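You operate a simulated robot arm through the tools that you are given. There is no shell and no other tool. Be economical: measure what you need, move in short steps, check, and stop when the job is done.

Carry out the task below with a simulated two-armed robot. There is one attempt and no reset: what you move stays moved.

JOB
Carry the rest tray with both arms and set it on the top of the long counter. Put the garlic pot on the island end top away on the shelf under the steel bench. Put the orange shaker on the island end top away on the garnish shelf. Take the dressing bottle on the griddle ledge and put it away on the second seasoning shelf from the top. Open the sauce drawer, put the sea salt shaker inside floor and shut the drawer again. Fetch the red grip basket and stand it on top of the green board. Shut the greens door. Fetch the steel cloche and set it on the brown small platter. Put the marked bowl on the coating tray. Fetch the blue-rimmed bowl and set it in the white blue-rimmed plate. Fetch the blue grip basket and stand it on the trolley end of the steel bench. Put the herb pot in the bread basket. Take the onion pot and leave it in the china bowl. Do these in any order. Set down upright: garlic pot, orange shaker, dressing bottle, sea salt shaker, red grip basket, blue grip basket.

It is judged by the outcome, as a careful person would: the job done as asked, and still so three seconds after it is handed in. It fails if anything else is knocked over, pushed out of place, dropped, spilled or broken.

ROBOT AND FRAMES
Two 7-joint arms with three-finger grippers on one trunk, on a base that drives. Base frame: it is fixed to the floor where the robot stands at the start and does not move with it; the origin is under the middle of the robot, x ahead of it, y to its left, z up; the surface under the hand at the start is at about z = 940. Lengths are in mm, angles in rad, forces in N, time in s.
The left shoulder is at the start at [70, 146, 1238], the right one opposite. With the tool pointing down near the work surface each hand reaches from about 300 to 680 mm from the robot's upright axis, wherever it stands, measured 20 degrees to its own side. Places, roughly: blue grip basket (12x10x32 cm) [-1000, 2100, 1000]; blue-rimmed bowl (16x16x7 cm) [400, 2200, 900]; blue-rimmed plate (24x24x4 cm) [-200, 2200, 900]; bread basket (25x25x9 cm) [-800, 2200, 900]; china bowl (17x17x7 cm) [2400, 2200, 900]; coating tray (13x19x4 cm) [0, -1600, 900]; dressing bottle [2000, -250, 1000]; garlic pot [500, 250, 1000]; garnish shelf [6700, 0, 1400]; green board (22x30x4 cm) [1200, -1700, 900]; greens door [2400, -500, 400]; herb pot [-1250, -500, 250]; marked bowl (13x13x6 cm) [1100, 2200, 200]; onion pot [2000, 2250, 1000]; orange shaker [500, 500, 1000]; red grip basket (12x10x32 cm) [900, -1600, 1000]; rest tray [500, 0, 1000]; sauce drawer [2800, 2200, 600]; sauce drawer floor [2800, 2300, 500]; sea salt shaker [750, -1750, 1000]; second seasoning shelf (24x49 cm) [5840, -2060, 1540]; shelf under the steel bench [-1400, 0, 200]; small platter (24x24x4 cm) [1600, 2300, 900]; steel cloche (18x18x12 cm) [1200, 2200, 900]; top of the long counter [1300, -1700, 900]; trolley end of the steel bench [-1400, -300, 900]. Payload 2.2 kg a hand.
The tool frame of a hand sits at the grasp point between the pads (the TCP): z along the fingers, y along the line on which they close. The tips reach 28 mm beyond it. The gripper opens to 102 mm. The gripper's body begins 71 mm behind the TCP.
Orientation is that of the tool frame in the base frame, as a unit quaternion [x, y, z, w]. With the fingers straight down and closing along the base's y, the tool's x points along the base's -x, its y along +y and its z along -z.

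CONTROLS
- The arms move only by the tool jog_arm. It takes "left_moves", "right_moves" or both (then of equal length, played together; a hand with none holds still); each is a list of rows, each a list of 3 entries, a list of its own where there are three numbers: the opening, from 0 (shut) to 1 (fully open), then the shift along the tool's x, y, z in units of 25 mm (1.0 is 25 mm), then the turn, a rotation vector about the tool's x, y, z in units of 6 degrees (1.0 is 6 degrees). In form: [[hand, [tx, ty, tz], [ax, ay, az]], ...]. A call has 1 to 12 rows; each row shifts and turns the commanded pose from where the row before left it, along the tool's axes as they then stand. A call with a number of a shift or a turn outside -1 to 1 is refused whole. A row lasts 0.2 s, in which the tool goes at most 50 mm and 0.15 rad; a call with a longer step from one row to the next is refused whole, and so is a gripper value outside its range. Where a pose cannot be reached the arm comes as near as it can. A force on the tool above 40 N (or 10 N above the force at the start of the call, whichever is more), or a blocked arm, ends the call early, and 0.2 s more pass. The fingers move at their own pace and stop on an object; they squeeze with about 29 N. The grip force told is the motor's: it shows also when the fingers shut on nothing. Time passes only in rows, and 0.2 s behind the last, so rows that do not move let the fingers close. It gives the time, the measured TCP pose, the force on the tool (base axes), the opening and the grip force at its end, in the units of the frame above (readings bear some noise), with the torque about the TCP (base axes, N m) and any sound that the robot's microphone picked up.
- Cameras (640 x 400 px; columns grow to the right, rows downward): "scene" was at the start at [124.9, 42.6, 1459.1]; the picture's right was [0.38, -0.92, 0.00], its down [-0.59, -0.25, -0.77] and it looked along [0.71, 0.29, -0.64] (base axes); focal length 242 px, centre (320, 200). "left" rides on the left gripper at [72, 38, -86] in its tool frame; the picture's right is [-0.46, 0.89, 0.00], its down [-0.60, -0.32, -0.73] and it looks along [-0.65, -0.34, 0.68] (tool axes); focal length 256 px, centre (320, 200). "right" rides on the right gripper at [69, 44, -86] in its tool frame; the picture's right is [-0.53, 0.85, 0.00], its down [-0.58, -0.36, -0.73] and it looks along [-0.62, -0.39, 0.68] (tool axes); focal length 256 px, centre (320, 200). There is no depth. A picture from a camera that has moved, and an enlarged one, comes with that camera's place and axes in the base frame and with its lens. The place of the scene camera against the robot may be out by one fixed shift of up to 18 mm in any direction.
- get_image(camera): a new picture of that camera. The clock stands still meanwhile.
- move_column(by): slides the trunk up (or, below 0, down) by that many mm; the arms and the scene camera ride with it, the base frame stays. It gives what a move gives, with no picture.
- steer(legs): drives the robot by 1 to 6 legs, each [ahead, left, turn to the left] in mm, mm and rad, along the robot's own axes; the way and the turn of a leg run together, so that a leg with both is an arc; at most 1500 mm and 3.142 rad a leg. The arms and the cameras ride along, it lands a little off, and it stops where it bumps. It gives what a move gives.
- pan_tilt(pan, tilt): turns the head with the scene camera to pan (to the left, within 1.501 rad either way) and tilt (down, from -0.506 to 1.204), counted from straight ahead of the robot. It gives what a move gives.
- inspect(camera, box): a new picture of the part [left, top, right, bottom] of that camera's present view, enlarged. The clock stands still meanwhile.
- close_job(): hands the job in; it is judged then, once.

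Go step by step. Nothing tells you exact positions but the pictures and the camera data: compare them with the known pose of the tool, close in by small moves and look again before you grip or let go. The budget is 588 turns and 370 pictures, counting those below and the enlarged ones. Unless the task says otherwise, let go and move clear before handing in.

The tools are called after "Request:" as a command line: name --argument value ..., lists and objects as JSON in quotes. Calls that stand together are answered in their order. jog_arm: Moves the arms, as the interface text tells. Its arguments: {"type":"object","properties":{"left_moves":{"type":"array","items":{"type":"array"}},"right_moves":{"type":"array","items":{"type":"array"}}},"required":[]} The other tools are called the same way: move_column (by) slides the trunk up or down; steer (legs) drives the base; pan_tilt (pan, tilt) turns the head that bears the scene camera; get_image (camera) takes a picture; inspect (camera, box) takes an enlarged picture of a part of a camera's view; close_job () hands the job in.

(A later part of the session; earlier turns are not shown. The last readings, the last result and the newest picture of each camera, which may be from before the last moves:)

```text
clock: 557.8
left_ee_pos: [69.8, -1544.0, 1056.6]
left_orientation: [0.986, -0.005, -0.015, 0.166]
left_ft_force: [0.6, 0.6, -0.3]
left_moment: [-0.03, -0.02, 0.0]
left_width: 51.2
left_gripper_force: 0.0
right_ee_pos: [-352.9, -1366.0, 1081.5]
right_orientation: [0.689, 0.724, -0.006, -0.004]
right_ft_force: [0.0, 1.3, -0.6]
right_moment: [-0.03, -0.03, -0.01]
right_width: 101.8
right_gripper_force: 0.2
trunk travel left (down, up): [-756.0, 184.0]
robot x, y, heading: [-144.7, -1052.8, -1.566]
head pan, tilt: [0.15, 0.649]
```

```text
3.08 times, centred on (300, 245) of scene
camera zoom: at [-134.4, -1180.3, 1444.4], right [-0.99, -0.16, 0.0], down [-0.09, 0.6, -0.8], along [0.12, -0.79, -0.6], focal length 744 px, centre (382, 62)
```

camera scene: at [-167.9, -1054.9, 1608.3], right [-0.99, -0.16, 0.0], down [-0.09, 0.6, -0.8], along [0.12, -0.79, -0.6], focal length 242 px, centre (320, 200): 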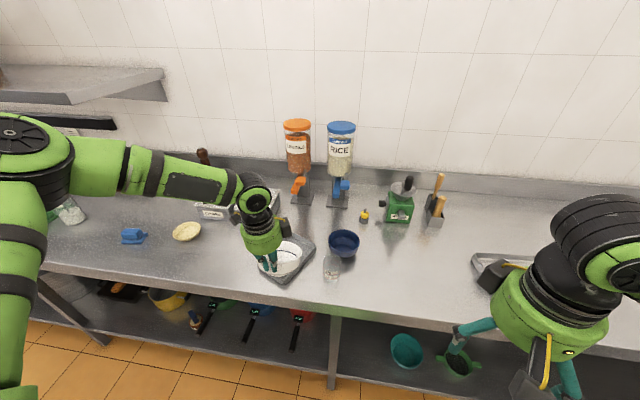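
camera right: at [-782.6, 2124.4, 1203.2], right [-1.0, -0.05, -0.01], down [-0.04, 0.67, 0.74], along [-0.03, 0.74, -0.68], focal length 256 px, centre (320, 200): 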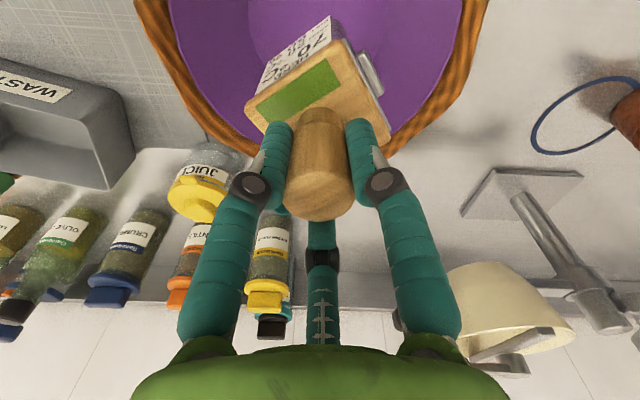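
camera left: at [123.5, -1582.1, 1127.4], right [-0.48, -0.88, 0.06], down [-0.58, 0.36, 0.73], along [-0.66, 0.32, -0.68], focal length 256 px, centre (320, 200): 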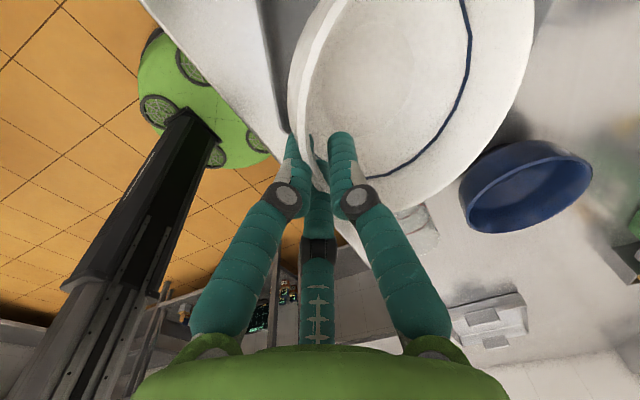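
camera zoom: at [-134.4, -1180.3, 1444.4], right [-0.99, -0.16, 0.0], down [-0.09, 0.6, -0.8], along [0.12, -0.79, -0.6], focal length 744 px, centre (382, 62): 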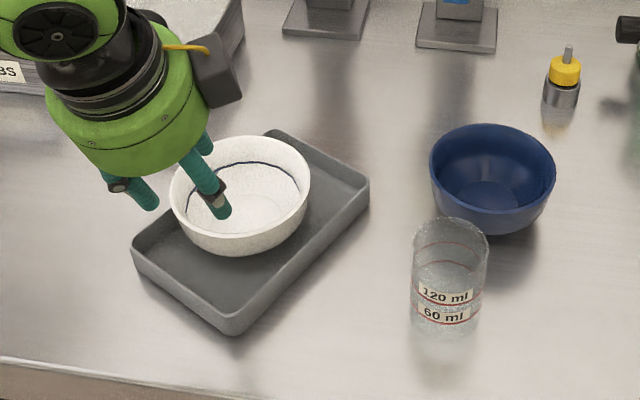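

The marked bowl sits in the coating tray. I straighten the left hand, raise the trunk and go to the island end for the garlic pot.

Request:
move_column --by 160

Request:
steer --legs '[[-320, 0, 0]]'

Request:
jog_arm --left_moves '[[1, [0, 0, 0], [0.9, 0, 0]], [1, [0, 0, 0], [0.9, 0, 0]], [1, [0, 0, 0], [0.9, 0, 0]], [1, [0, 0, 0], [0, 0, -1]], [1, [0, 0, 0], [0, 0, -1]], [1, [0, 0, 0], [0, 0, -1]], [1, [0, 0, 0], [0, 0, -1]], [1, [0, 0, 0], [0, 0, -1]], [1, [0, 0, 0], [0, 0, -1]], [1, [0, 0, 0], [0, 0, -1]], [1, [0, 0, 0], [0, 0, -1]], [1, [0, 0, 0], [0, 0, -1]]]'

Request:
jog_arm --left_moves '[[1, [0, 0, 0], [0, 0, -1]], [1, [0, 0, 0], [0, 0, -1]], [1, [0, 0, 0], [0, 0, -1]], [1, [0.8, 0, 0], [0, 0, -1]], [1, [0.8, 0, 0], [0, 0, -1]], [1, [0.8, 0, 0], [0, 0, -1]], [1, [0.8, 0, 0], [0, 0, 0]], [1, [0.8, 0, 0], [0, 0, 0]]]'

Request:
steer --legs '[[0, -420, 0], [0, 0, 1.567], [0, 1170, 0]]'

Request:
pan_tilt --pan -0.2 --tilt 0.6

Request:
get_image --camera "scene"

```text
clock: 559.6
left_ee_pos: [70.6, -1544.5, 1215.2]
left_orientation: [0.986, -0.005, -0.015, 0.166]
left_ft_force: [0.4, 0.5, -0.4]
left_moment: [0.04, -0.01, -0.01]
left_width: 51.0
left_gripper_force: 0.0
right_ee_pos: [-353.2, -1366.8, 1241.1]
right_orientation: [0.69, 0.724, -0.005, -0.004]
right_ft_force: [-0.8, 0.8, -0.2]
right_moment: [0.01, -0.02, 0.01]
right_width: 102.1
right_gripper_force: 0.1
trunk travel left (down, up): [-916.0, 24.0]
robot x, y, heading: [-144.4, -1053.9, -1.565]
head pan, tilt: [0.15, 0.649]
```

```text
clock: 561.8
left_ee_pos: [68.2, -1223.8, 1214.9]
left_orientation: [0.986, -0.004, -0.015, 0.164]
left_ft_force: [-0.2, 0.1, 0.2]
left_moment: [-0.01, 0.0, 0.0]
left_width: 51.0
left_gripper_force: 0.0
right_ee_pos: [-354.6, -1047.2, 1240.2]
right_orientation: [0.689, 0.725, -0.004, -0.004]
right_ft_force: [-0.8, 0.3, -0.1]
right_moment: [0.0, 0.0, -0.01]
right_width: 102.0
right_gripper_force: 0.1
trunk travel left (down, up): [-916.0, 24.0]
robot x, y, heading: [-146.4, -731.2, -1.561]
head pan, tilt: [0.15, 0.649]
```

```text
clock: 564.4
left_ee_pos: [67.8, -1220.7, 1215.9]
left_orientation: [0.893, 0.449, -0.024, 0.016]
left_ft_force: [-0.3, 0.4, -1.0]
left_moment: [0.03, 0.0, -0.02]
left_width: 101.9
left_gripper_force: 0.1
right_ee_pos: [-353.9, -1044.7, 1241.7]
right_orientation: [0.689, 0.725, -0.005, -0.004]
right_ft_force: [0.4, 0.7, 1.7]
right_moment: [0.01, 0.0, 0.03]
right_width: 102.1
right_gripper_force: 0.0
trunk travel left (down, up): [-916.0, 24.0]
robot x, y, heading: [-147.3, -733.6, -1.561]
head pan, tilt: [0.15, 0.649]
```

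```text
clock: 566.1
left_ee_pos: [83.9, -1121.1, 1209.9]
left_orientation: [0.71, 0.703, -0.029, 0.009]
left_ft_force: [-0.4, -0.5, 0.3]
left_moment: [-0.01, 0.0, 0.0]
left_width: 102.2
left_gripper_force: 0.1
right_ee_pos: [-353.0, -1041.8, 1242.1]
right_orientation: [0.689, 0.725, -0.006, -0.003]
right_ft_force: [-0.5, 0.4, -1.0]
right_moment: [-0.03, 0.03, -0.03]
right_width: 102.0
right_gripper_force: 0.0
trunk travel left (down, up): [-916.0, 24.0]
robot x, y, heading: [-144.8, -730.4, -1.561]
head pan, tilt: [0.15, 0.649]
```

```text
clock: 578.2
left_ee_pos: [-186.8, 686.3, 1210.3]
left_orientation: [0.007, 1.0, -0.014, 0.025]
left_ft_force: [0.5, 0.0, 0.0]
left_moment: [0.01, 0.01, 0.02]
left_width: 102.2
left_gripper_force: 0.2
right_ee_pos: [-262.7, 250.6, 1240.7]
right_orientation: [-0.026, 1.0, -0.006, 0.001]
right_ft_force: [0.0, 0.0, 0.6]
right_moment: [0.01, -0.01, 0.02]
right_width: 101.9
right_gripper_force: 0.0
trunk travel left (down, up): [-916.0, 24.0]
robot x, y, heading: [-576.3, 458.2, 0.008]
head pan, tilt: [0.15, 0.649]
```

```text
clock: 579.0
left_ee_pos: [-185.7, 687.6, 1208.8]
left_orientation: [0.006, 1.0, -0.015, 0.025]
left_ft_force: [0.5, -0.4, -1.1]
left_moment: [-0.01, 0.01, 0.0]
left_width: 102.1
left_gripper_force: 0.0
right_ee_pos: [-262.7, 250.5, 1241.7]
right_orientation: [-0.026, 1.0, -0.007, 0.0]
right_ft_force: [-0.3, 0.3, -0.9]
right_moment: [0.02, -0.04, 0.0]
right_width: 102.0
right_gripper_force: 0.1
trunk travel left (down, up): [-916.0, 24.0]
robot x, y, heading: [-576.2, 454.1, 0.009]
head pan, tilt: [-0.201, 0.6]
```

```text
123 pictures are left
camera scene: at [-442.8, 451.7, 1608.6], right [-0.19, -0.98, 0.0], down [-0.55, 0.11, -0.83], along [0.81, -0.16, -0.56], focal length 242 px, centre (320, 200)
```

scene: 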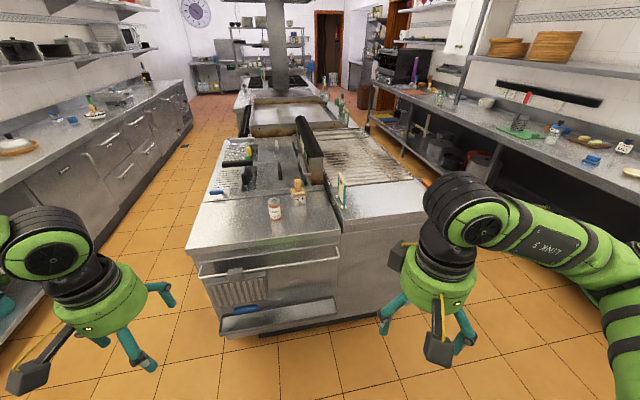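

Request:
steer --legs '[[0, 105, -0.009], [500, 0, 0]]'

Request:
jog_arm --right_moves '[[1, [-0.95, 0, 0], [0, 0, 0]], [1, [-0.95, 0, 0], [0, 0, 0]], [1, [-0.95, 0, 0], [0, 0, 0]], [1, [-0.95, 0, 0], [0, 0, 0]], [1, [-0.95, 0, 0], [0, 0, 0]], [0.7, [-0.95, 0, 0], [0, 0, 0]], [0.6, [-0.95, 0, 0], [0, 0, 0]], [0.6, [-0.95, 0, 0], [0, 0, 0]], [0.6, [-0.95, 0, 0], [0, 0, 0]]]'

Request:
get_image --camera "right"

Request:
get_image --camera "scene"

```text
clock: 582.7
left_ee_pos: [311.8, 788.8, 1209.8]
left_orientation: [0.01, 0.999, -0.014, 0.026]
left_ft_force: [1.5, 0.0, 0.7]
left_moment: [0.01, -0.01, -0.01]
left_width: 102.0
left_gripper_force: 0.0
right_ee_pos: [229.8, 351.1, 1243.0]
right_orientation: [-0.022, 1.0, -0.007, 0.003]
right_ft_force: [-0.8, 0.5, 0.1]
right_moment: [-0.02, -0.04, -0.04]
right_width: 101.9
right_gripper_force: 0.1
trunk travel left (down, up): [-916.0, 24.0]
robot x, y, heading: [-78.2, 561.2, 0.001]
head pan, tilt: [-0.201, 0.6]
```

```text
clock: 584.7
left_ee_pos: [313.2, 788.5, 1209.5]
left_orientation: [0.01, 1.0, -0.014, 0.025]
left_ft_force: [-0.7, -0.9, -0.4]
left_moment: [-0.01, 0.04, 0.01]
left_width: 101.9
left_gripper_force: 0.2
right_ee_pos: [446.9, 361.4, 1240.5]
right_orientation: [-0.022, 1.0, -0.007, 0.0]
right_ft_force: [0.0, -0.6, -0.2]
right_moment: [-0.01, 0.02, -0.01]
right_width: 61.0
right_gripper_force: 0.1
trunk travel left (down, up): [-916.0, 24.0]
robot x, y, heading: [-78.4, 561.7, -0.001]
head pan, tilt: [-0.201, 0.6]
```

```text
122 pictures are left
camera right: at [374.5, 403.1, 1327.5], right [0.5, 0.87, -0.01], down [0.59, -0.33, 0.74], along [0.64, -0.37, -0.68], focal length 256 px, centre (320, 200)
```

right: 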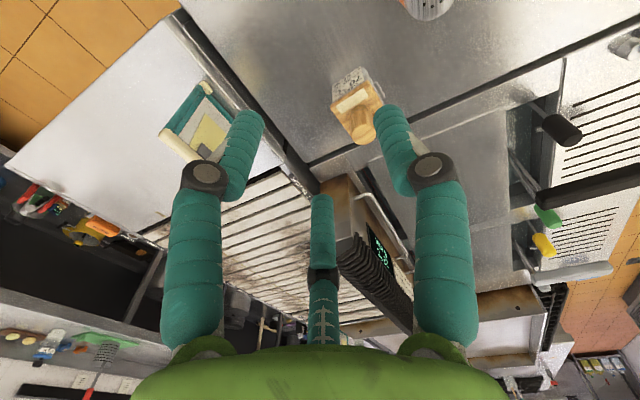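

```text
121 pictures are left
camera scene: at [54.9, 555.2, 1608.5], right [-0.2, -0.98, 0.0], down [-0.55, 0.11, -0.82], along [0.81, -0.16, -0.57], focal length 242 px, centre (320, 200)
```

scene: 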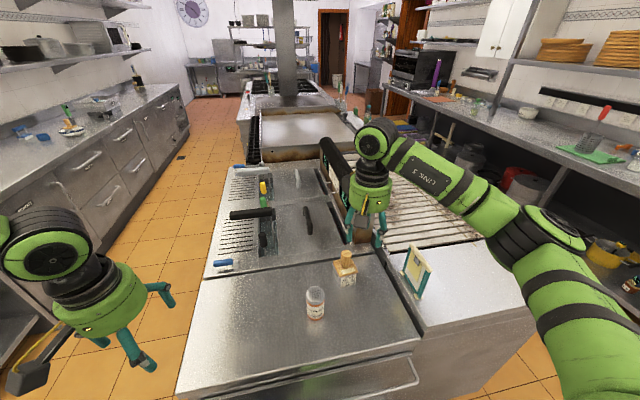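

Request:
jog_arm --right_moves '[[0.6, [-0.9, 0.08, 0], [0, 0, 0]], [0.6, [-0.9, 0.08, 0], [0, 0, 0]], [0.6, [-0.9, 0.08, 0], [0, 0, 0]], [0.6, [-0.9, 0.08, 0], [0, 0, 0]], [0.6, [0, 0, 0.9], [0, 0, 0]], [0.6, [0, 0, 0.9], [0, 0, 0]], [0.6, [0, 0, 0.9], [0, 0, 0]], [0.6, [0, 0, 0.9], [0, 0, 0]], [0.6, [0, 0, 0], [0, 0, 0]]]'

Request:
get_image --camera "right"

Request:
inspect --camera "scene" --box '[270, 160, 470, 310]'

```text
clock: 586.7
left_ee_pos: [312.7, 788.9, 1209.8]
left_orientation: [0.009, 1.0, -0.014, 0.025]
left_ft_force: [-0.3, 0.3, 0.3]
left_moment: [0.02, -0.05, -0.01]
left_width: 102.0
left_gripper_force: 0.0
right_ee_pos: [533.6, 372.4, 1151.2]
right_orientation: [-0.022, 1.0, -0.006, 0.001]
right_ft_force: [-0.5, -0.1, 0.4]
right_moment: [-0.03, 0.0, 0.02]
right_width: 61.0
right_gripper_force: 0.0
trunk travel left (down, up): [-916.0, 24.0]
robot x, y, heading: [-79.4, 556.7, 0.0]
head pan, tilt: [-0.201, 0.6]
```

```text
120 pictures are left
camera right: at [462.4, 414.3, 1237.2], right [0.5, 0.87, -0.01], down [0.59, -0.33, 0.74], along [0.64, -0.37, -0.68], focal length 256 px, centre (320, 200)
```

right: 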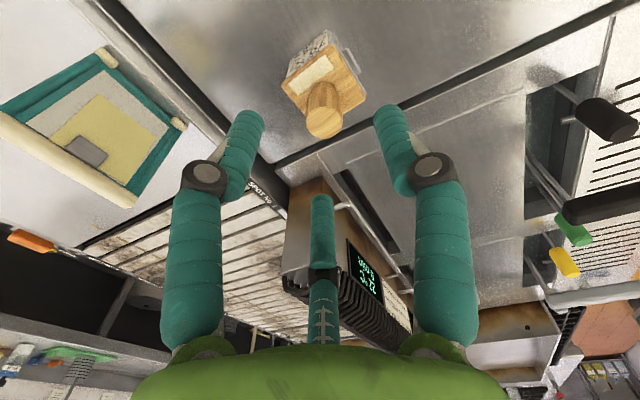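

```text
2.67 times, centred on (370, 235) of scene
camera zoom: at [53.7, 554.2, 1608.6], right [-0.2, -0.98, 0.0], down [-0.55, 0.11, -0.83], along [0.81, -0.16, -0.56], focal length 645 px, centre (187, 107)
```

zoom: 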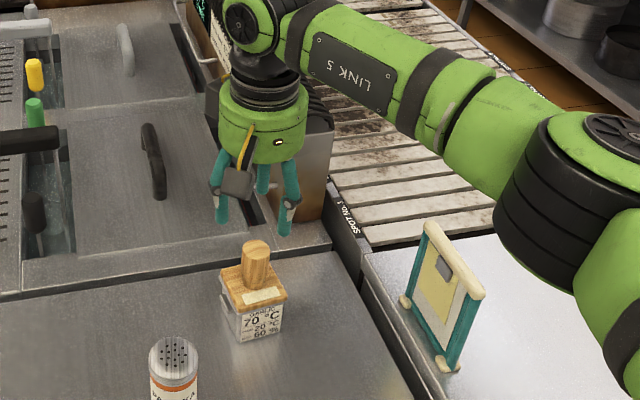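

The island's left top is lower than I took it (about 895): the garlic pot's knob is near (575,357,1027). I shift and lower partway.

Request:
jog_arm --right_moves '[[0.6, [-0.8, -0.3, 0], [0, 0, 0]], [0.6, [-0.8, -0.3, 0], [0, 0, 0]], [0.6, [0, 0, 0.9], [0, 0, 0]], [0.6, [0, 0, 0.9], [0, 0, 0]], [0.6, [0, 0, 0.8], [0, 0, 0]], [0.6, [0, 0, 0], [0, 0, 0]]]'

Request:
get_image --camera "right"

Request:
inspect --camera "scene" --box '[270, 160, 470, 310]'

```text
clock: 588.1
left_ee_pos: [312.4, 788.5, 1210.0]
left_orientation: [0.011, 1.0, -0.014, 0.025]
left_ft_force: [1.3, 0.1, -0.1]
left_moment: [0.0, 0.0, 0.01]
left_width: 101.7
left_gripper_force: 0.0
right_ee_pos: [571.4, 358.9, 1110.2]
right_orientation: [-0.021, 1.0, -0.008, 0.002]
right_ft_force: [-0.4, -0.2, -1.0]
right_moment: [0.01, -0.01, -0.01]
right_width: 61.4
right_gripper_force: 0.0
right hand out of reach, approached as far as the arm can: row 4
trunk travel left (down, up): [-916.0, 24.0]
robot x, y, heading: [-76.9, 560.9, 0.001]
head pan, tilt: [-0.201, 0.6]
```

```text
118 pictures are left
camera right: at [499.4, 400.9, 1196.1], right [0.5, 0.87, -0.01], down [0.59, -0.33, 0.74], along [0.64, -0.37, -0.67], focal length 256 px, centre (320, 200)
```

right: 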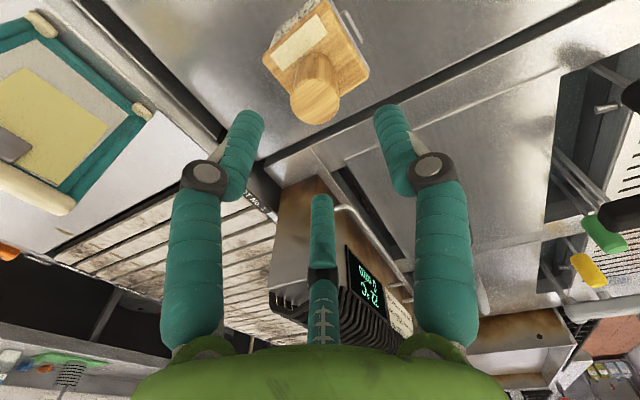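

```text
2.67 times, centred on (370, 235) of scene
camera zoom: at [53.8, 554.9, 1608.6], right [-0.2, -0.98, 0.0], down [-0.55, 0.11, -0.83], along [0.81, -0.16, -0.56], focal length 645 px, centre (187, 107)
```

zoom: 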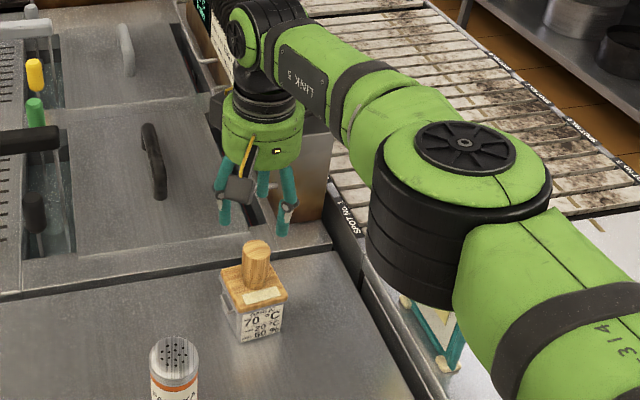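

Request:
move_column --by -45

Request:
get_image --camera "right"

```text
clock: 589.0
left_ee_pos: [312.9, 788.1, 1165.3]
left_orientation: [0.011, 1.0, -0.014, 0.026]
left_ft_force: [-0.1, -0.4, 0.6]
left_moment: [0.03, 0.01, 0.0]
left_width: 101.8
left_gripper_force: 0.1
right_ee_pos: [571.4, 357.5, 1065.3]
right_orientation: [-0.022, 1.0, -0.007, 0.003]
right_ft_force: [0.1, -0.2, 0.1]
right_moment: [0.02, 0.0, -0.02]
right_width: 61.1
right_gripper_force: 0.0
trunk travel left (down, up): [-871.0, 69.0]
robot x, y, heading: [-77.1, 563.4, -0.0]
head pan, tilt: [-0.201, 0.6]
```

```text
116 pictures are left
camera right: at [499.0, 400.5, 1151.2], right [0.5, 0.87, -0.01], down [0.59, -0.33, 0.74], along [0.64, -0.37, -0.67], focal length 256 px, centre (320, 200)
```

right: 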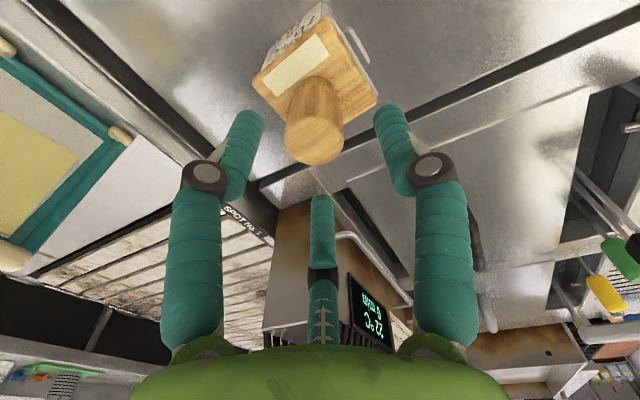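

Request:
move_column --by -49

Request:
get_image --camera "right"

```text
clock: 589.9
left_ee_pos: [311.7, 789.0, 1115.0]
left_orientation: [0.01, 1.0, -0.014, 0.025]
left_ft_force: [-0.8, -0.8, 0.5]
left_moment: [0.0, -0.01, 0.0]
left_width: 101.9
left_gripper_force: 0.1
right_ee_pos: [571.1, 359.1, 1016.4]
right_orientation: [-0.021, 1.0, -0.008, 0.004]
right_ft_force: [-0.1, 0.0, -0.7]
right_moment: [-0.01, -0.02, -0.01]
right_width: 61.1
right_gripper_force: 0.1
trunk travel left (down, up): [-822.0, 118.0]
robot x, y, heading: [-78.1, 564.5, 0.001]
head pan, tilt: [-0.201, 0.6]
```

```text
115 pictures are left
camera right: at [499.1, 400.6, 1102.2], right [0.5, 0.87, -0.01], down [0.59, -0.33, 0.74], along [0.64, -0.37, -0.67], focal length 256 px, centre (320, 200)
```

right: 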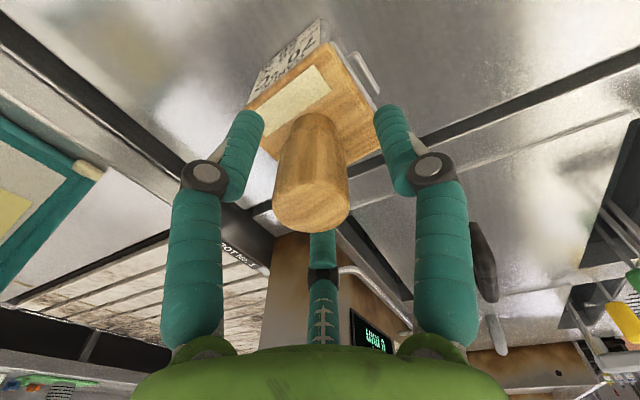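

Similar to the herb pot's grip. Close and lift.

Request:
jog_arm --right_moves '[[0.4, [0, 0, 0], [0, 0, 0]], [0, [0, 0, 0], [0, 0, 0]], [0, [0, 0, 0], [0, 0, 0]], [0, [0, 0, 0], [0, 0, 0]], [0, [0, 0, 0], [0, 0, 0]]]'

Request:
move_column --by 110

Request:
get_image --camera "right"

```text
clock: 591.1
left_ee_pos: [312.9, 787.5, 1115.4]
left_orientation: [0.01, 1.0, -0.014, 0.025]
left_ft_force: [-0.1, 0.9, 0.1]
left_moment: [-0.02, 0.02, 0.02]
left_width: 101.6
left_gripper_force: 0.1
right_ee_pos: [571.8, 359.2, 1017.0]
right_orientation: [-0.022, 1.0, -0.006, 0.002]
right_ft_force: [0.9, -2.0, 2.4]
right_moment: [-0.07, -0.09, -0.02]
right_width: 31.4
right_gripper_force: 29.1
trunk travel left (down, up): [-822.0, 118.0]
robot x, y, heading: [-81.2, 558.8, -0.006]
head pan, tilt: [-0.201, 0.6]
```

```text
clock: 592.5
left_ee_pos: [312.7, 788.2, 1225.2]
left_orientation: [0.01, 1.0, -0.014, 0.024]
left_ft_force: [-0.2, -0.4, -0.3]
left_moment: [-0.02, 0.03, -0.03]
left_width: 102.2
left_gripper_force: 0.0
right_ee_pos: [572.6, 359.1, 1124.8]
right_orientation: [-0.022, 1.0, -0.007, 0.002]
right_ft_force: [0.2, -0.6, -3.3]
right_moment: [-0.02, 0.01, -0.01]
right_width: 31.3
right_gripper_force: 28.9
trunk travel left (down, up): [-932.0, 8.0]
robot x, y, heading: [-76.5, 560.8, 0.001]
head pan, tilt: [-0.201, 0.6]
```

```text
114 pictures are left
camera right: at [499.9, 400.4, 1211.6], right [0.5, 0.87, -0.01], down [0.59, -0.33, 0.74], along [0.64, -0.37, -0.67], focal length 256 px, centre (320, 200)
```

right: 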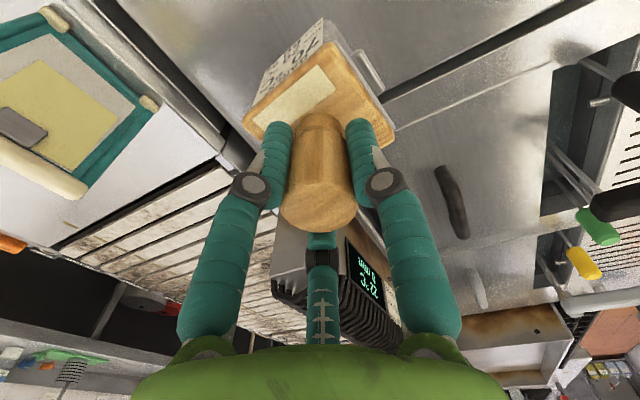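

Garlic pot held. I retreat, turn to the bench and take it to the free spot on the lower shelf where the herb pot stood.

Request:
jog_arm --right_moves '[[0, [0, 0, -0.4], [0, 0, 0]], [0, [0, 0, -0.4], [0, 0, 0]], [0, [0, 0, 0], [0, 0, 0]]]'

Request:
steer --legs '[[-360, 0, 0]]'

Request:
jog_arm --right_moves '[[0, [0.9, 0, 0], [0, 0, 0]], [0, [0.9, 0, 0], [0, 0, 0]], [0, [0.9, 0, 0], [0, 0, 0]], [0, [0.9, 0, 0], [0, 0, 0]], [0, [0.9, 0, 0], [0, 0, 0]], [0, [0, 0, 0], [0, 0, 0]]]'

Request:
steer --legs '[[0, 0, 1.571], [0, 0, 1.571], [0, 1140, 0]]'

Request:
pan_tilt --pan -0.1 --tilt 0.6

Request:
get_image --camera "scene"

```text
clock: 593.4
left_ee_pos: [313.2, 789.3, 1225.3]
left_orientation: [0.01, 1.0, -0.014, 0.025]
left_ft_force: [-0.2, 1.0, 0.5]
left_moment: [-0.02, -0.01, -0.01]
left_width: 102.0
left_gripper_force: 0.0
right_ee_pos: [572.0, 358.2, 1145.4]
right_orientation: [-0.022, 1.0, -0.006, 0.003]
right_ft_force: [-0.1, 0.4, -2.9]
right_moment: [-0.03, 0.01, 0.03]
right_width: 31.1
right_gripper_force: 29.2
trunk travel left (down, up): [-932.0, 8.0]
robot x, y, heading: [-77.5, 562.6, -0.001]
head pan, tilt: [-0.201, 0.6]
```

```text
clock: 595.7
left_ee_pos: [-40.5, 789.2, 1224.5]
left_orientation: [0.01, 1.0, -0.015, 0.024]
left_ft_force: [0.2, -0.2, -0.9]
left_moment: [-0.03, 0.03, -0.03]
left_width: 101.8
left_gripper_force: 0.1
right_ee_pos: [217.3, 358.8, 1143.2]
right_orientation: [-0.022, 1.0, -0.006, 0.001]
right_ft_force: [0.9, -1.5, -3.1]
right_moment: [-0.02, 0.01, 0.0]
right_width: 31.6
right_gripper_force: 28.8
trunk travel left (down, up): [-932.0, 8.0]
robot x, y, heading: [-434.7, 561.7, -0.0]
head pan, tilt: [-0.201, 0.6]
```

```text
clock: 597.1
left_ee_pos: [-45.3, 789.0, 1224.5]
left_orientation: [0.01, 1.0, -0.014, 0.026]
left_ft_force: [-0.6, 0.8, -0.4]
left_moment: [0.01, -0.02, 0.03]
left_width: 102.0
left_gripper_force: 0.1
right_ee_pos: [101.7, 353.7, 1143.1]
right_orientation: [-0.021, 1.0, -0.007, 0.004]
right_ft_force: [0.5, 1.2, -4.0]
right_moment: [0.02, 0.05, 0.01]
right_width: 31.4
right_gripper_force: 29.3
trunk travel left (down, up): [-932.0, 8.0]
robot x, y, heading: [-434.8, 559.7, 0.003]
head pan, tilt: [-0.201, 0.6]
```

```text
clock: 610.5
left_ee_pos: [-868.6, -805.6, 1225.7]
left_orientation: [0.999, -0.023, -0.025, -0.014]
left_ft_force: [0.9, -0.2, -0.5]
left_moment: [-0.01, 0.03, 0.03]
left_width: 101.8
left_gripper_force: 0.0
right_ee_pos: [-1004.0, -368.9, 1142.6]
right_orientation: [1.0, 0.01, -0.002, -0.006]
right_ft_force: [-0.3, -0.5, -3.2]
right_moment: [0.0, 0.02, 0.02]
right_width: 31.4
right_gripper_force: 28.9
trunk travel left (down, up): [-932.0, 8.0]
robot x, y, heading: [-470.8, -594.1, 3.122]
head pan, tilt: [-0.201, 0.6]
```

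```text
clock: 611.2
left_ee_pos: [-868.5, -806.4, 1226.3]
left_orientation: [0.999, -0.024, -0.025, -0.015]
left_ft_force: [0.0, -0.1, 0.1]
left_moment: [0.01, -0.03, 0.01]
left_width: 102.0
left_gripper_force: 0.0
right_ee_pos: [-1003.4, -369.8, 1143.3]
right_orientation: [1.0, 0.009, -0.002, -0.008]
right_ft_force: [0.2, -0.4, -2.5]
right_moment: [-0.02, 0.02, -0.03]
right_width: 31.5
right_gripper_force: 29.4
trunk travel left (down, up): [-932.0, 8.0]
robot x, y, heading: [-473.7, -588.6, 3.117]
head pan, tilt: [-0.099, 0.6]
```

```text
113 pictures are left
camera scene: at [-612.2, -567.4, 1624.5], right [0.12, 0.99, 0.0], down [0.56, -0.07, -0.82], along [-0.82, 0.1, -0.57], focal length 242 px, centre (320, 200)
```

scene: 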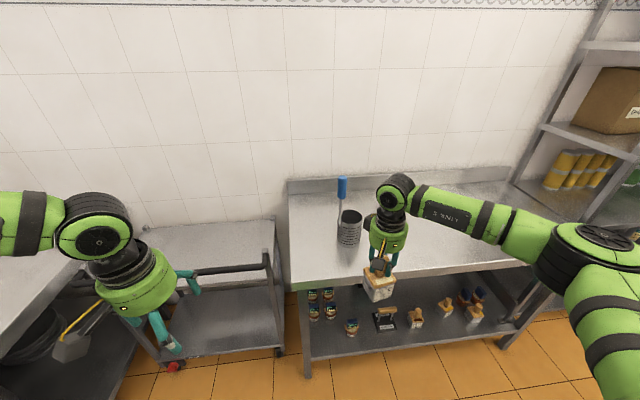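

Request:
move_column --by -400

Request:
move_column --by -300

Request:
steer --legs '[[0, 38, 0.02], [262, 0, 0]]'

Request:
pan_tilt --pan -0.1 --tilt 0.7

Request:
get_image --camera "scene"

Request:
get_image --camera "right"

```text
clock: 615.0
left_ee_pos: [-867.6, -806.2, 825.5]
left_orientation: [0.999, -0.023, -0.024, -0.015]
left_ft_force: [0.3, 0.2, -0.7]
left_moment: [-0.02, 0.03, -0.02]
left_width: 102.0
left_gripper_force: 0.0
right_ee_pos: [-1003.0, -370.0, 743.6]
right_orientation: [1.0, 0.009, -0.004, -0.006]
right_ft_force: [0.0, -0.2, -4.1]
right_moment: [-0.01, 0.0, -0.02]
right_width: 31.3
right_gripper_force: 29.3
trunk travel left (down, up): [-532.0, 408.0]
robot x, y, heading: [-474.3, -589.4, 3.116]
head pan, tilt: [-0.099, 0.6]
```

```text
clock: 618.0
left_ee_pos: [-867.0, -806.1, 525.6]
left_orientation: [0.999, -0.023, -0.025, -0.014]
left_ft_force: [-0.2, 0.6, 0.1]
left_moment: [-0.06, 0.02, 0.01]
left_width: 102.2
left_gripper_force: 0.0
right_ee_pos: [-1004.0, -370.2, 443.9]
right_orientation: [1.0, 0.009, -0.002, -0.007]
right_ft_force: [0.0, -1.0, -3.8]
right_moment: [0.0, 0.04, 0.01]
right_width: 31.4
right_gripper_force: 28.5
trunk travel left (down, up): [-232.0, 708.0]
robot x, y, heading: [-475.2, -591.3, 3.114]
head pan, tilt: [-0.099, 0.6]
```

```text
clock: 620.3
left_ee_pos: [-1118.9, -849.0, 525.3]
left_orientation: [0.999, -0.015, -0.024, -0.014]
left_ft_force: [-0.9, 0.0, -0.4]
left_moment: [-0.02, 0.02, 0.0]
left_width: 101.8
left_gripper_force: 0.1
right_ee_pos: [-1264.1, -413.2, 443.4]
right_orientation: [1.0, 0.017, -0.002, -0.007]
right_ft_force: [0.2, 0.0, -3.5]
right_moment: [-0.02, 0.0, 0.01]
right_width: 31.3
right_gripper_force: 28.7
trunk travel left (down, up): [-232.0, 708.0]
robot x, y, heading: [-725.6, -625.1, 3.132]
head pan, tilt: [-0.099, 0.6]
```

```text
clock: 621.0
left_ee_pos: [-1120.3, -849.2, 525.4]
left_orientation: [0.999, -0.015, -0.024, -0.014]
left_ft_force: [-0.7, 0.6, 0.2]
left_moment: [0.0, 0.04, -0.01]
left_width: 102.0
left_gripper_force: 0.0
right_ee_pos: [-1263.5, -415.0, 443.7]
right_orientation: [1.0, 0.017, -0.002, -0.008]
right_ft_force: [-0.2, 0.2, -3.7]
right_moment: [-0.01, 0.01, 0.0]
right_width: 31.4
right_gripper_force: 28.9
trunk travel left (down, up): [-232.0, 708.0]
robot x, y, heading: [-727.7, -631.9, 3.128]
head pan, tilt: [-0.099, 0.7]
```

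```text
112 pictures are left
camera scene: at [-865.5, -607.1, 915.9], right [0.11, 0.99, 0.0], down [0.64, -0.07, -0.76], along [-0.76, 0.08, -0.64], focal length 242 px, centre (320, 200)
```

scene: 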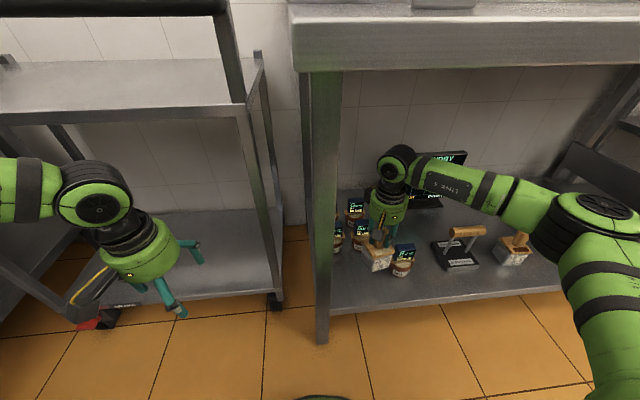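

```text
111 pictures are left
camera right: at [-1193.7, -456.9, 529.5], right [-0.5, -0.86, -0.01], down [-0.59, 0.33, 0.74], along [-0.63, 0.38, -0.67], focal length 256 px, centre (320, 200)
```

right: 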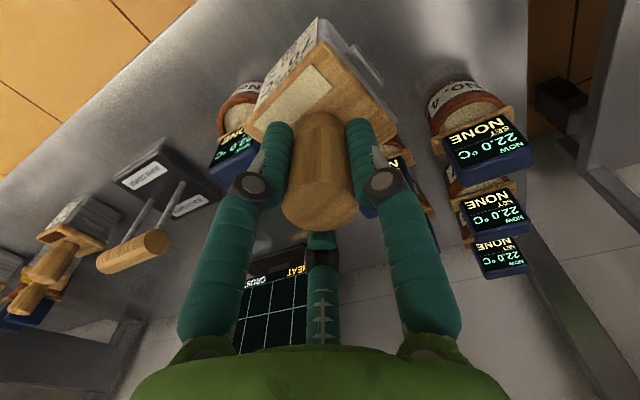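

Spot is free. Lowering to the shelf.

Request:
move_column --by -70

Request:
inspect --camera "scene" --box '[320, 180, 480, 300]'

Request:
move_column --by -8

Request:
move_column --by -5

```text
clock: 622.1
left_ee_pos: [-1119.7, -849.2, 454.6]
left_orientation: [1.0, -0.014, -0.024, -0.014]
left_ft_force: [-0.3, 0.3, 0.2]
left_moment: [0.01, -0.03, 0.0]
left_width: 102.1
left_gripper_force: 0.1
right_ee_pos: [-1263.8, -415.8, 373.2]
right_orientation: [1.0, 0.018, -0.002, -0.007]
right_ft_force: [-0.2, -0.3, -2.6]
right_moment: [0.02, 0.0, -0.01]
right_width: 31.5
right_gripper_force: 28.8
trunk travel left (down, up): [-162.0, 778.0]
robot x, y, heading: [-723.2, -626.4, 3.13]
head pan, tilt: [-0.099, 0.7]
```

```text
3.33 times, centred on (400, 240) of scene
camera zoom: at [-865.3, -607.1, 845.9], right [0.11, 0.99, 0.0], down [0.64, -0.07, -0.76], along [-0.76, 0.08, -0.64], focal length 806 px, centre (53, 67)
```

zoom: 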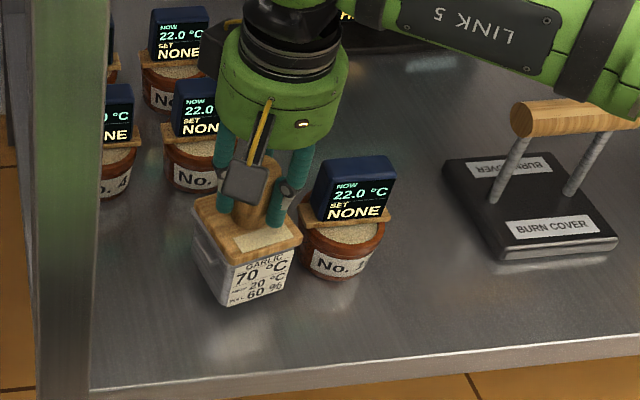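

```text
clock: 622.6
left_ee_pos: [-1119.5, -849.1, 448.2]
left_orientation: [0.999, -0.014, -0.025, -0.015]
left_ft_force: [-0.8, -0.3, 0.1]
left_moment: [0.0, 0.0, 0.0]
left_width: 102.0
left_gripper_force: 0.2
right_ee_pos: [-1263.7, -414.8, 364.9]
right_orientation: [1.0, 0.017, -0.003, -0.007]
right_ft_force: [-0.3, -0.6, -3.1]
right_moment: [-0.01, -0.03, -0.01]
right_width: 31.3
right_gripper_force: 29.1
trunk travel left (down, up): [-154.0, 786.0]
robot x, y, heading: [-729.3, -624.2, 3.133]
head pan, tilt: [-0.099, 0.7]
```

```text
clock: 623.2
left_ee_pos: [-1119.6, -849.0, 442.1]
left_orientation: [0.999, -0.014, -0.025, -0.014]
left_ft_force: [-0.2, 0.6, -0.2]
left_moment: [-0.02, 0.0, 0.0]
left_width: 101.8
left_gripper_force: 0.0
right_ee_pos: [-1263.2, -413.6, 361.1]
right_orientation: [1.0, 0.017, -0.003, -0.007]
right_ft_force: [-0.1, 0.0, -3.2]
right_moment: [-0.03, 0.03, 0.04]
right_width: 31.3
right_gripper_force: 29.3
trunk travel left (down, up): [-149.0, 791.0]
robot x, y, heading: [-728.3, -628.6, 3.132]
head pan, tilt: [-0.099, 0.7]
```

A bit close to the neighbour; I shift 20 mm left and 20 mm toward me before setting down.

Request:
jog_arm --right_moves '[[0, [0.8, 0.7, 0], [0, 0, 0]], [0, [0, 0, 0.2], [0, 0, 0]], [0, [0, 0, 0], [0, 0, 0]]]'

Request:
jog_arm --right_moves '[[0, [0, 0, 0.15], [0, 0, 0]], [0, [0, 0, 0.1], [0, 0, 0]], [0, [0, 0, 0], [0, 0, 0]]]'

Request:
inspect --camera "scene" --box '[240, 80, 480, 280]'

```text
clock: 624.0
left_ee_pos: [-1119.5, -850.7, 443.4]
left_orientation: [0.999, -0.014, -0.025, -0.014]
left_ft_force: [0.3, -0.7, -1.0]
left_moment: [0.0, 0.03, -0.01]
left_width: 102.2
left_gripper_force: 0.1
right_ee_pos: [-1243.4, -431.1, 356.0]
right_orientation: [1.0, 0.016, -0.004, -0.007]
right_ft_force: [1.7, 1.9, 8.0]
right_moment: [-0.01, -0.39, 0.07]
right_width: 31.5
right_gripper_force: 29.3
trunk travel left (down, up): [-149.0, 791.0]
robot x, y, heading: [-726.8, -629.4, 3.135]
head pan, tilt: [-0.099, 0.7]
```

```text
clock: 624.8
left_ee_pos: [-1119.4, -849.7, 443.9]
left_orientation: [0.999, -0.014, -0.026, -0.014]
left_ft_force: [1.1, -0.5, 0.0]
left_moment: [0.01, 0.01, 0.01]
left_width: 102.3
left_gripper_force: 0.0
right_ee_pos: [-1244.9, -431.7, 353.7]
right_orientation: [1.0, 0.017, -0.007, -0.007]
right_ft_force: [-0.7, 7.4, 30.9]
right_moment: [0.22, -0.21, -0.04]
right_width: 31.7
right_gripper_force: 29.2
trunk travel left (down, up): [-149.0, 791.0]
robot x, y, heading: [-727.4, -628.9, 3.129]
head pan, tilt: [-0.099, 0.7]
```

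```text
2.00 times, centred on (360, 180) of scene
camera zoom: at [-862.6, -607.9, 833.6], right [0.11, 0.99, 0.0], down [0.64, -0.07, -0.77], along [-0.76, 0.08, -0.64], focal length 484 px, centre (240, 240)
```

zoom: 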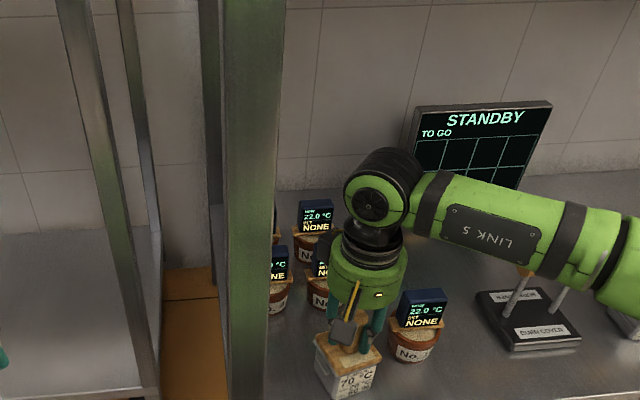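

Firm contact. Release, rise and back out.

Request:
jog_arm --right_moves '[[0, [0, 0, -0.12], [0, 0, 0]], [0.4, [0, 0, 0], [0, 0, 0]], [0.6, [0, 0, 0], [0, 0, 0]], [0.6, [0, 0, -0.7], [0, 0, 0]], [0.6, [0, 0, -0.8], [0, 0, 0]], [0.6, [0, 0, -0.8], [0, 0, 0]], [0.6, [0, 0, -0.8], [0, 0, 0]]]'

Request:
get_image --camera "right"

Request:
steer --legs '[[-330, 0, 0]]'

Request:
get_image --camera "scene"

```text
clock: 626.4
left_ee_pos: [-1120.6, -849.5, 442.2]
left_orientation: [0.999, -0.014, -0.025, -0.014]
left_ft_force: [0.4, -0.8, -0.1]
left_moment: [0.0, 0.02, 0.02]
left_width: 101.9
left_gripper_force: 0.1
right_ee_pos: [-1242.7, -432.4, 429.3]
right_orientation: [1.0, 0.017, -0.002, -0.007]
right_ft_force: [1.2, 0.3, -0.8]
right_moment: [-0.01, -0.05, -0.03]
right_width: 61.5
right_gripper_force: 0.1
trunk travel left (down, up): [-149.0, 791.0]
robot x, y, heading: [-727.9, -627.9, 3.132]
head pan, tilt: [-0.099, 0.7]
```

```text
108 pictures are left
camera right: at [-1173.1, -474.1, 515.4], right [-0.5, -0.86, -0.01], down [-0.59, 0.33, 0.74], along [-0.63, 0.38, -0.67], focal length 256 px, centre (320, 200)
```

right: 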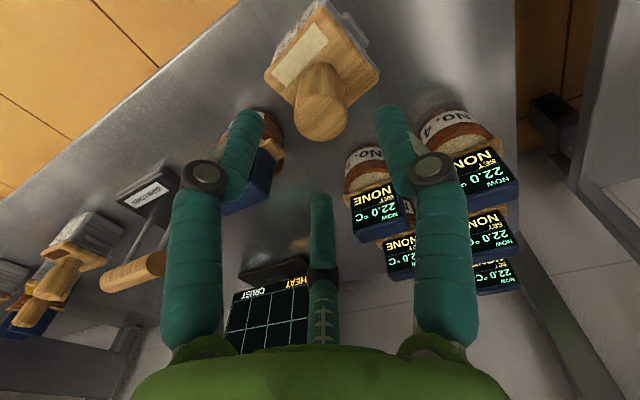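

```text
clock: 628.6
left_ee_pos: [-788.0, -853.3, 441.9]
left_orientation: [1.0, -0.012, -0.025, -0.014]
left_ft_force: [0.2, -0.2, -0.6]
left_moment: [0.02, 0.04, 0.01]
left_width: 101.8
left_gripper_force: 0.1
right_ee_pos: [-912.8, -435.9, 428.7]
right_orientation: [1.0, 0.02, -0.002, -0.006]
right_ft_force: [-0.3, -0.1, -0.1]
right_moment: [-0.01, -0.05, -0.01]
right_width: 61.2
right_gripper_force: 0.0
trunk travel left (down, up): [-149.0, 791.0]
robot x, y, heading: [-394.4, -627.4, 3.139]
head pan, tilt: [-0.099, 0.7]
```

```text
107 pictures are left
camera scene: at [-532.9, -609.8, 833.0], right [0.1, 0.99, 0.0], down [0.64, -0.07, -0.77], along [-0.76, 0.08, -0.64], focal length 242 px, centre (320, 200)
```

scene: 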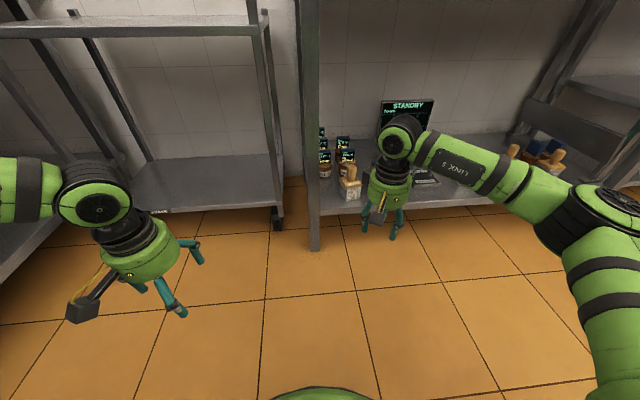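

The garlic pot stands on the shelf. Next the orange shaker: I raise the trunk and pitch the right hand 60° forward so it can later reach into shelves, and drive to the island.

Request:
move_column --by 400

Request:
move_column --by 250

Request:
jog_arm --right_moves '[[1, [0, 0, 0], [0, -1, 0]], [1, [0, 0, 0], [0, -1, 0]], [1, [0, 0, 0], [0, -1, 0]], [1, [0, 0, 0], [0, -1, 0]], [1, [0, 0, 0], [0, -1, 0]], [1, [0, 0, 0], [0, -1, 0]], [1, [0, 0, 0], [0, -1, 0]], [1, [0, 0, 0], [0, -1, 0]], [1, [0, 0, 0], [0, -1, 0]], [1, [0, 0, 0], [0, -1, 0]]]'

Request:
steer --legs '[[0, -1290, 0], [0, 0, -1.571], [0, 0, -1.571], [220, 0, 0]]'

Request:
pan_tilt --pan -0.1 --tilt 0.65

Request:
get_image --camera "scene"

Request:
get_image --camera "right"

```text
clock: 632.4
left_ee_pos: [-786.8, -853.2, 842.5]
left_orientation: [1.0, -0.013, -0.025, -0.014]
left_ft_force: [0.0, 0.4, -1.4]
left_moment: [0.02, 0.0, -0.01]
left_width: 102.3
left_gripper_force: 0.0
right_ee_pos: [-912.2, -436.7, 828.6]
right_orientation: [1.0, 0.02, -0.003, -0.007]
right_ft_force: [-0.5, 0.2, -0.4]
right_moment: [-0.01, 0.01, -0.01]
right_width: 61.3
right_gripper_force: 0.1
trunk travel left (down, up): [-549.0, 391.0]
robot x, y, heading: [-396.1, -629.1, 3.139]
head pan, tilt: [-0.099, 0.7]
```

```text
clock: 635.0
left_ee_pos: [-787.5, -853.9, 1092.0]
left_orientation: [0.999, -0.013, -0.025, -0.015]
left_ft_force: [-0.3, 0.4, -0.7]
left_moment: [-0.03, -0.04, -0.01]
left_width: 102.1
left_gripper_force: 0.0
right_ee_pos: [-912.6, -435.9, 1079.3]
right_orientation: [1.0, 0.02, -0.003, -0.007]
right_ft_force: [0.4, 0.3, -0.1]
right_moment: [0.0, 0.01, -0.01]
right_width: 61.4
right_gripper_force: 0.0
trunk travel left (down, up): [-799.0, 141.0]
robot x, y, heading: [-397.1, -626.7, 3.139]
head pan, tilt: [-0.099, 0.7]
```

```text
clock: 637.2
left_ee_pos: [-785.9, -854.1, 1093.0]
left_orientation: [0.999, -0.013, -0.025, -0.015]
left_ft_force: [0.1, -0.1, 0.4]
left_moment: [0.02, 0.02, 0.01]
left_width: 102.2
left_gripper_force: 0.1
right_ee_pos: [-912.7, -433.6, 1084.1]
right_orientation: [0.869, 0.025, -0.493, 0.006]
right_ft_force: [0.1, 0.9, -0.3]
right_moment: [0.03, 0.03, 0.0]
right_width: 102.3
right_gripper_force: 0.0
right hand out of reach, approached as far as the arm can: row 10
trunk travel left (down, up): [-799.0, 141.0]
robot x, y, heading: [-393.7, -622.6, 3.139]
head pan, tilt: [-0.099, 0.7]
```

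```text
clock: 652.6
left_ee_pos: [249.3, 849.5, 1092.8]
left_orientation: [0.039, 0.999, -0.015, 0.026]
left_ft_force: [-0.4, 0.0, -0.4]
left_moment: [0.01, 0.0, -0.02]
left_width: 102.0
left_gripper_force: 0.1
right_ee_pos: [353.2, 422.2, 1083.5]
right_orientation: [-0.001, 0.87, -0.008, 0.494]
right_ft_force: [0.6, -0.4, 0.7]
right_moment: [0.02, -0.01, 0.02]
right_width: 102.0
right_gripper_force: 0.0
trunk travel left (down, up): [-799.0, 141.0]
robot x, y, heading: [-151.4, 645.4, -0.055]
head pan, tilt: [-0.099, 0.7]
```

```text
clock: 653.2
left_ee_pos: [250.4, 849.2, 1091.8]
left_orientation: [0.04, 0.999, -0.015, 0.025]
left_ft_force: [0.5, -0.5, -0.6]
left_moment: [-0.02, -0.01, -0.01]
left_width: 102.0
left_gripper_force: 0.1
right_ee_pos: [354.9, 423.8, 1084.2]
right_orientation: [-0.001, 0.87, -0.008, 0.494]
right_ft_force: [-0.5, 1.0, 0.8]
right_moment: [-0.02, 0.0, 0.01]
right_width: 101.9
right_gripper_force: 0.0
trunk travel left (down, up): [-799.0, 141.0]
robot x, y, heading: [-152.7, 644.4, -0.061]
head pan, tilt: [-0.099, 0.649]
```

```text
106 pictures are left
camera scene: at [-21.0, 639.4, 1487.3], right [-0.15, -0.99, 0.0], down [-0.6, 0.09, -0.8], along [0.79, -0.12, -0.6], focal length 242 px, centre (320, 200)
```

scene: 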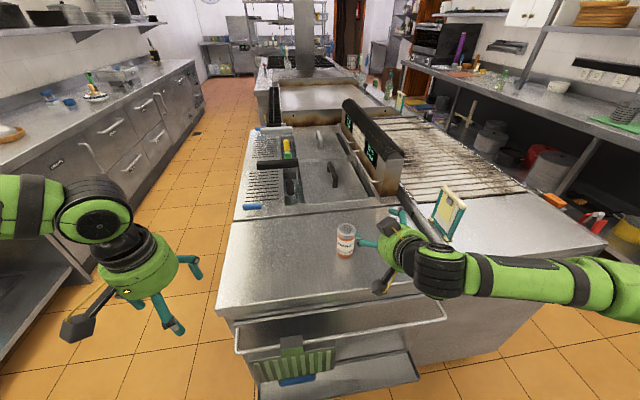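

```text
105 pictures are left
camera right: at [244.4, 467.7, 1068.5], right [0.28, 0.85, 0.45], down [-0.33, -0.35, 0.88], along [0.9, -0.39, 0.19], focal length 256 px, centre (320, 200)
```

right: 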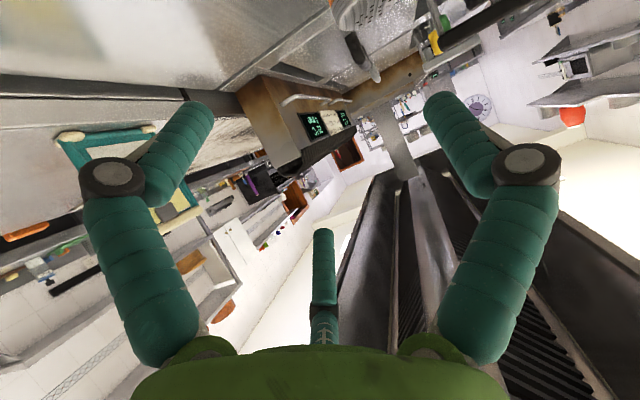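

Request:
steer --legs '[[0, 34, 0.058]]'

Request:
move_column --by -110

Request:
get_image --camera "right"

Request:
inspect --camera "scene" --box '[280, 180, 480, 330]'

```text
clock: 654.1
left_ee_pos: [239.5, 896.8, 1094.2]
left_orientation: [0.011, 1.0, -0.011, 0.026]
left_ft_force: [-0.5, -0.7, 0.8]
left_moment: [0.12, 0.01, -0.02]
left_width: 102.2
left_gripper_force: 0.1
right_ee_pos: [367.1, 477.8, 1081.5]
right_orientation: [-0.022, 0.869, 0.008, 0.494]
right_ft_force: [-0.8, -1.3, -0.2]
right_moment: [0.04, -0.01, 0.09]
right_width: 102.0
right_gripper_force: 0.0
trunk travel left (down, up): [-799.0, 141.0]
robot x, y, heading: [-150.7, 681.8, -0.001]
head pan, tilt: [-0.099, 0.649]
```

```text
clock: 655.5
left_ee_pos: [239.7, 904.6, 983.1]
left_orientation: [0.012, 1.0, -0.014, 0.026]
left_ft_force: [0.3, 0.4, 0.0]
left_moment: [-0.01, -0.02, -0.01]
left_width: 102.0
left_gripper_force: 0.0
right_ee_pos: [367.8, 485.8, 973.1]
right_orientation: [-0.025, 0.87, 0.005, 0.493]
right_ft_force: [0.2, 1.1, 0.0]
right_moment: [0.03, 0.0, -0.01]
right_width: 102.1
right_gripper_force: 0.0
trunk travel left (down, up): [-689.0, 251.0]
robot x, y, heading: [-151.9, 680.9, -0.0]
head pan, tilt: [-0.099, 0.649]
```

```text
104 pictures are left
camera right: at [254.8, 523.4, 958.5], right [0.23, 0.86, 0.44], down [-0.32, -0.37, 0.88], along [0.92, -0.34, 0.19], focal length 256 px, centre (320, 200)
```

right: 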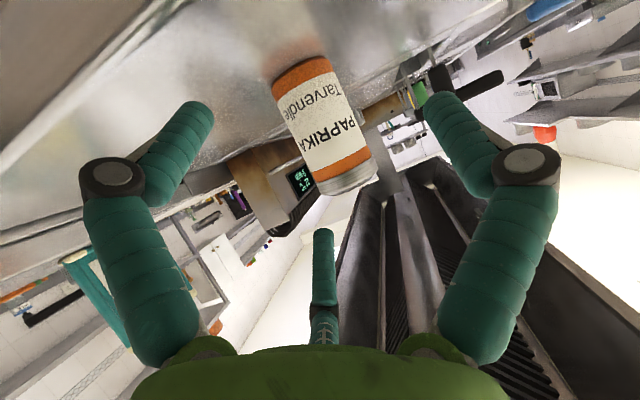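

```text
2.67 times, centred on (380, 255) of scene
camera zoom: at [-19.4, 681.0, 1377.4], right [-0.1, -0.99, 0.0], down [-0.6, 0.06, -0.8], along [0.79, -0.08, -0.6], focal length 645 px, centre (160, 53)
```

zoom: 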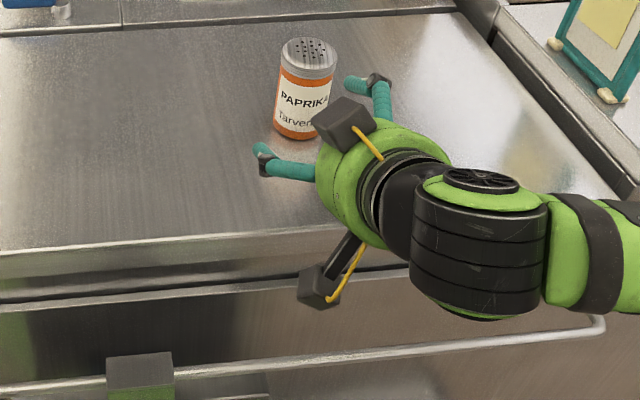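

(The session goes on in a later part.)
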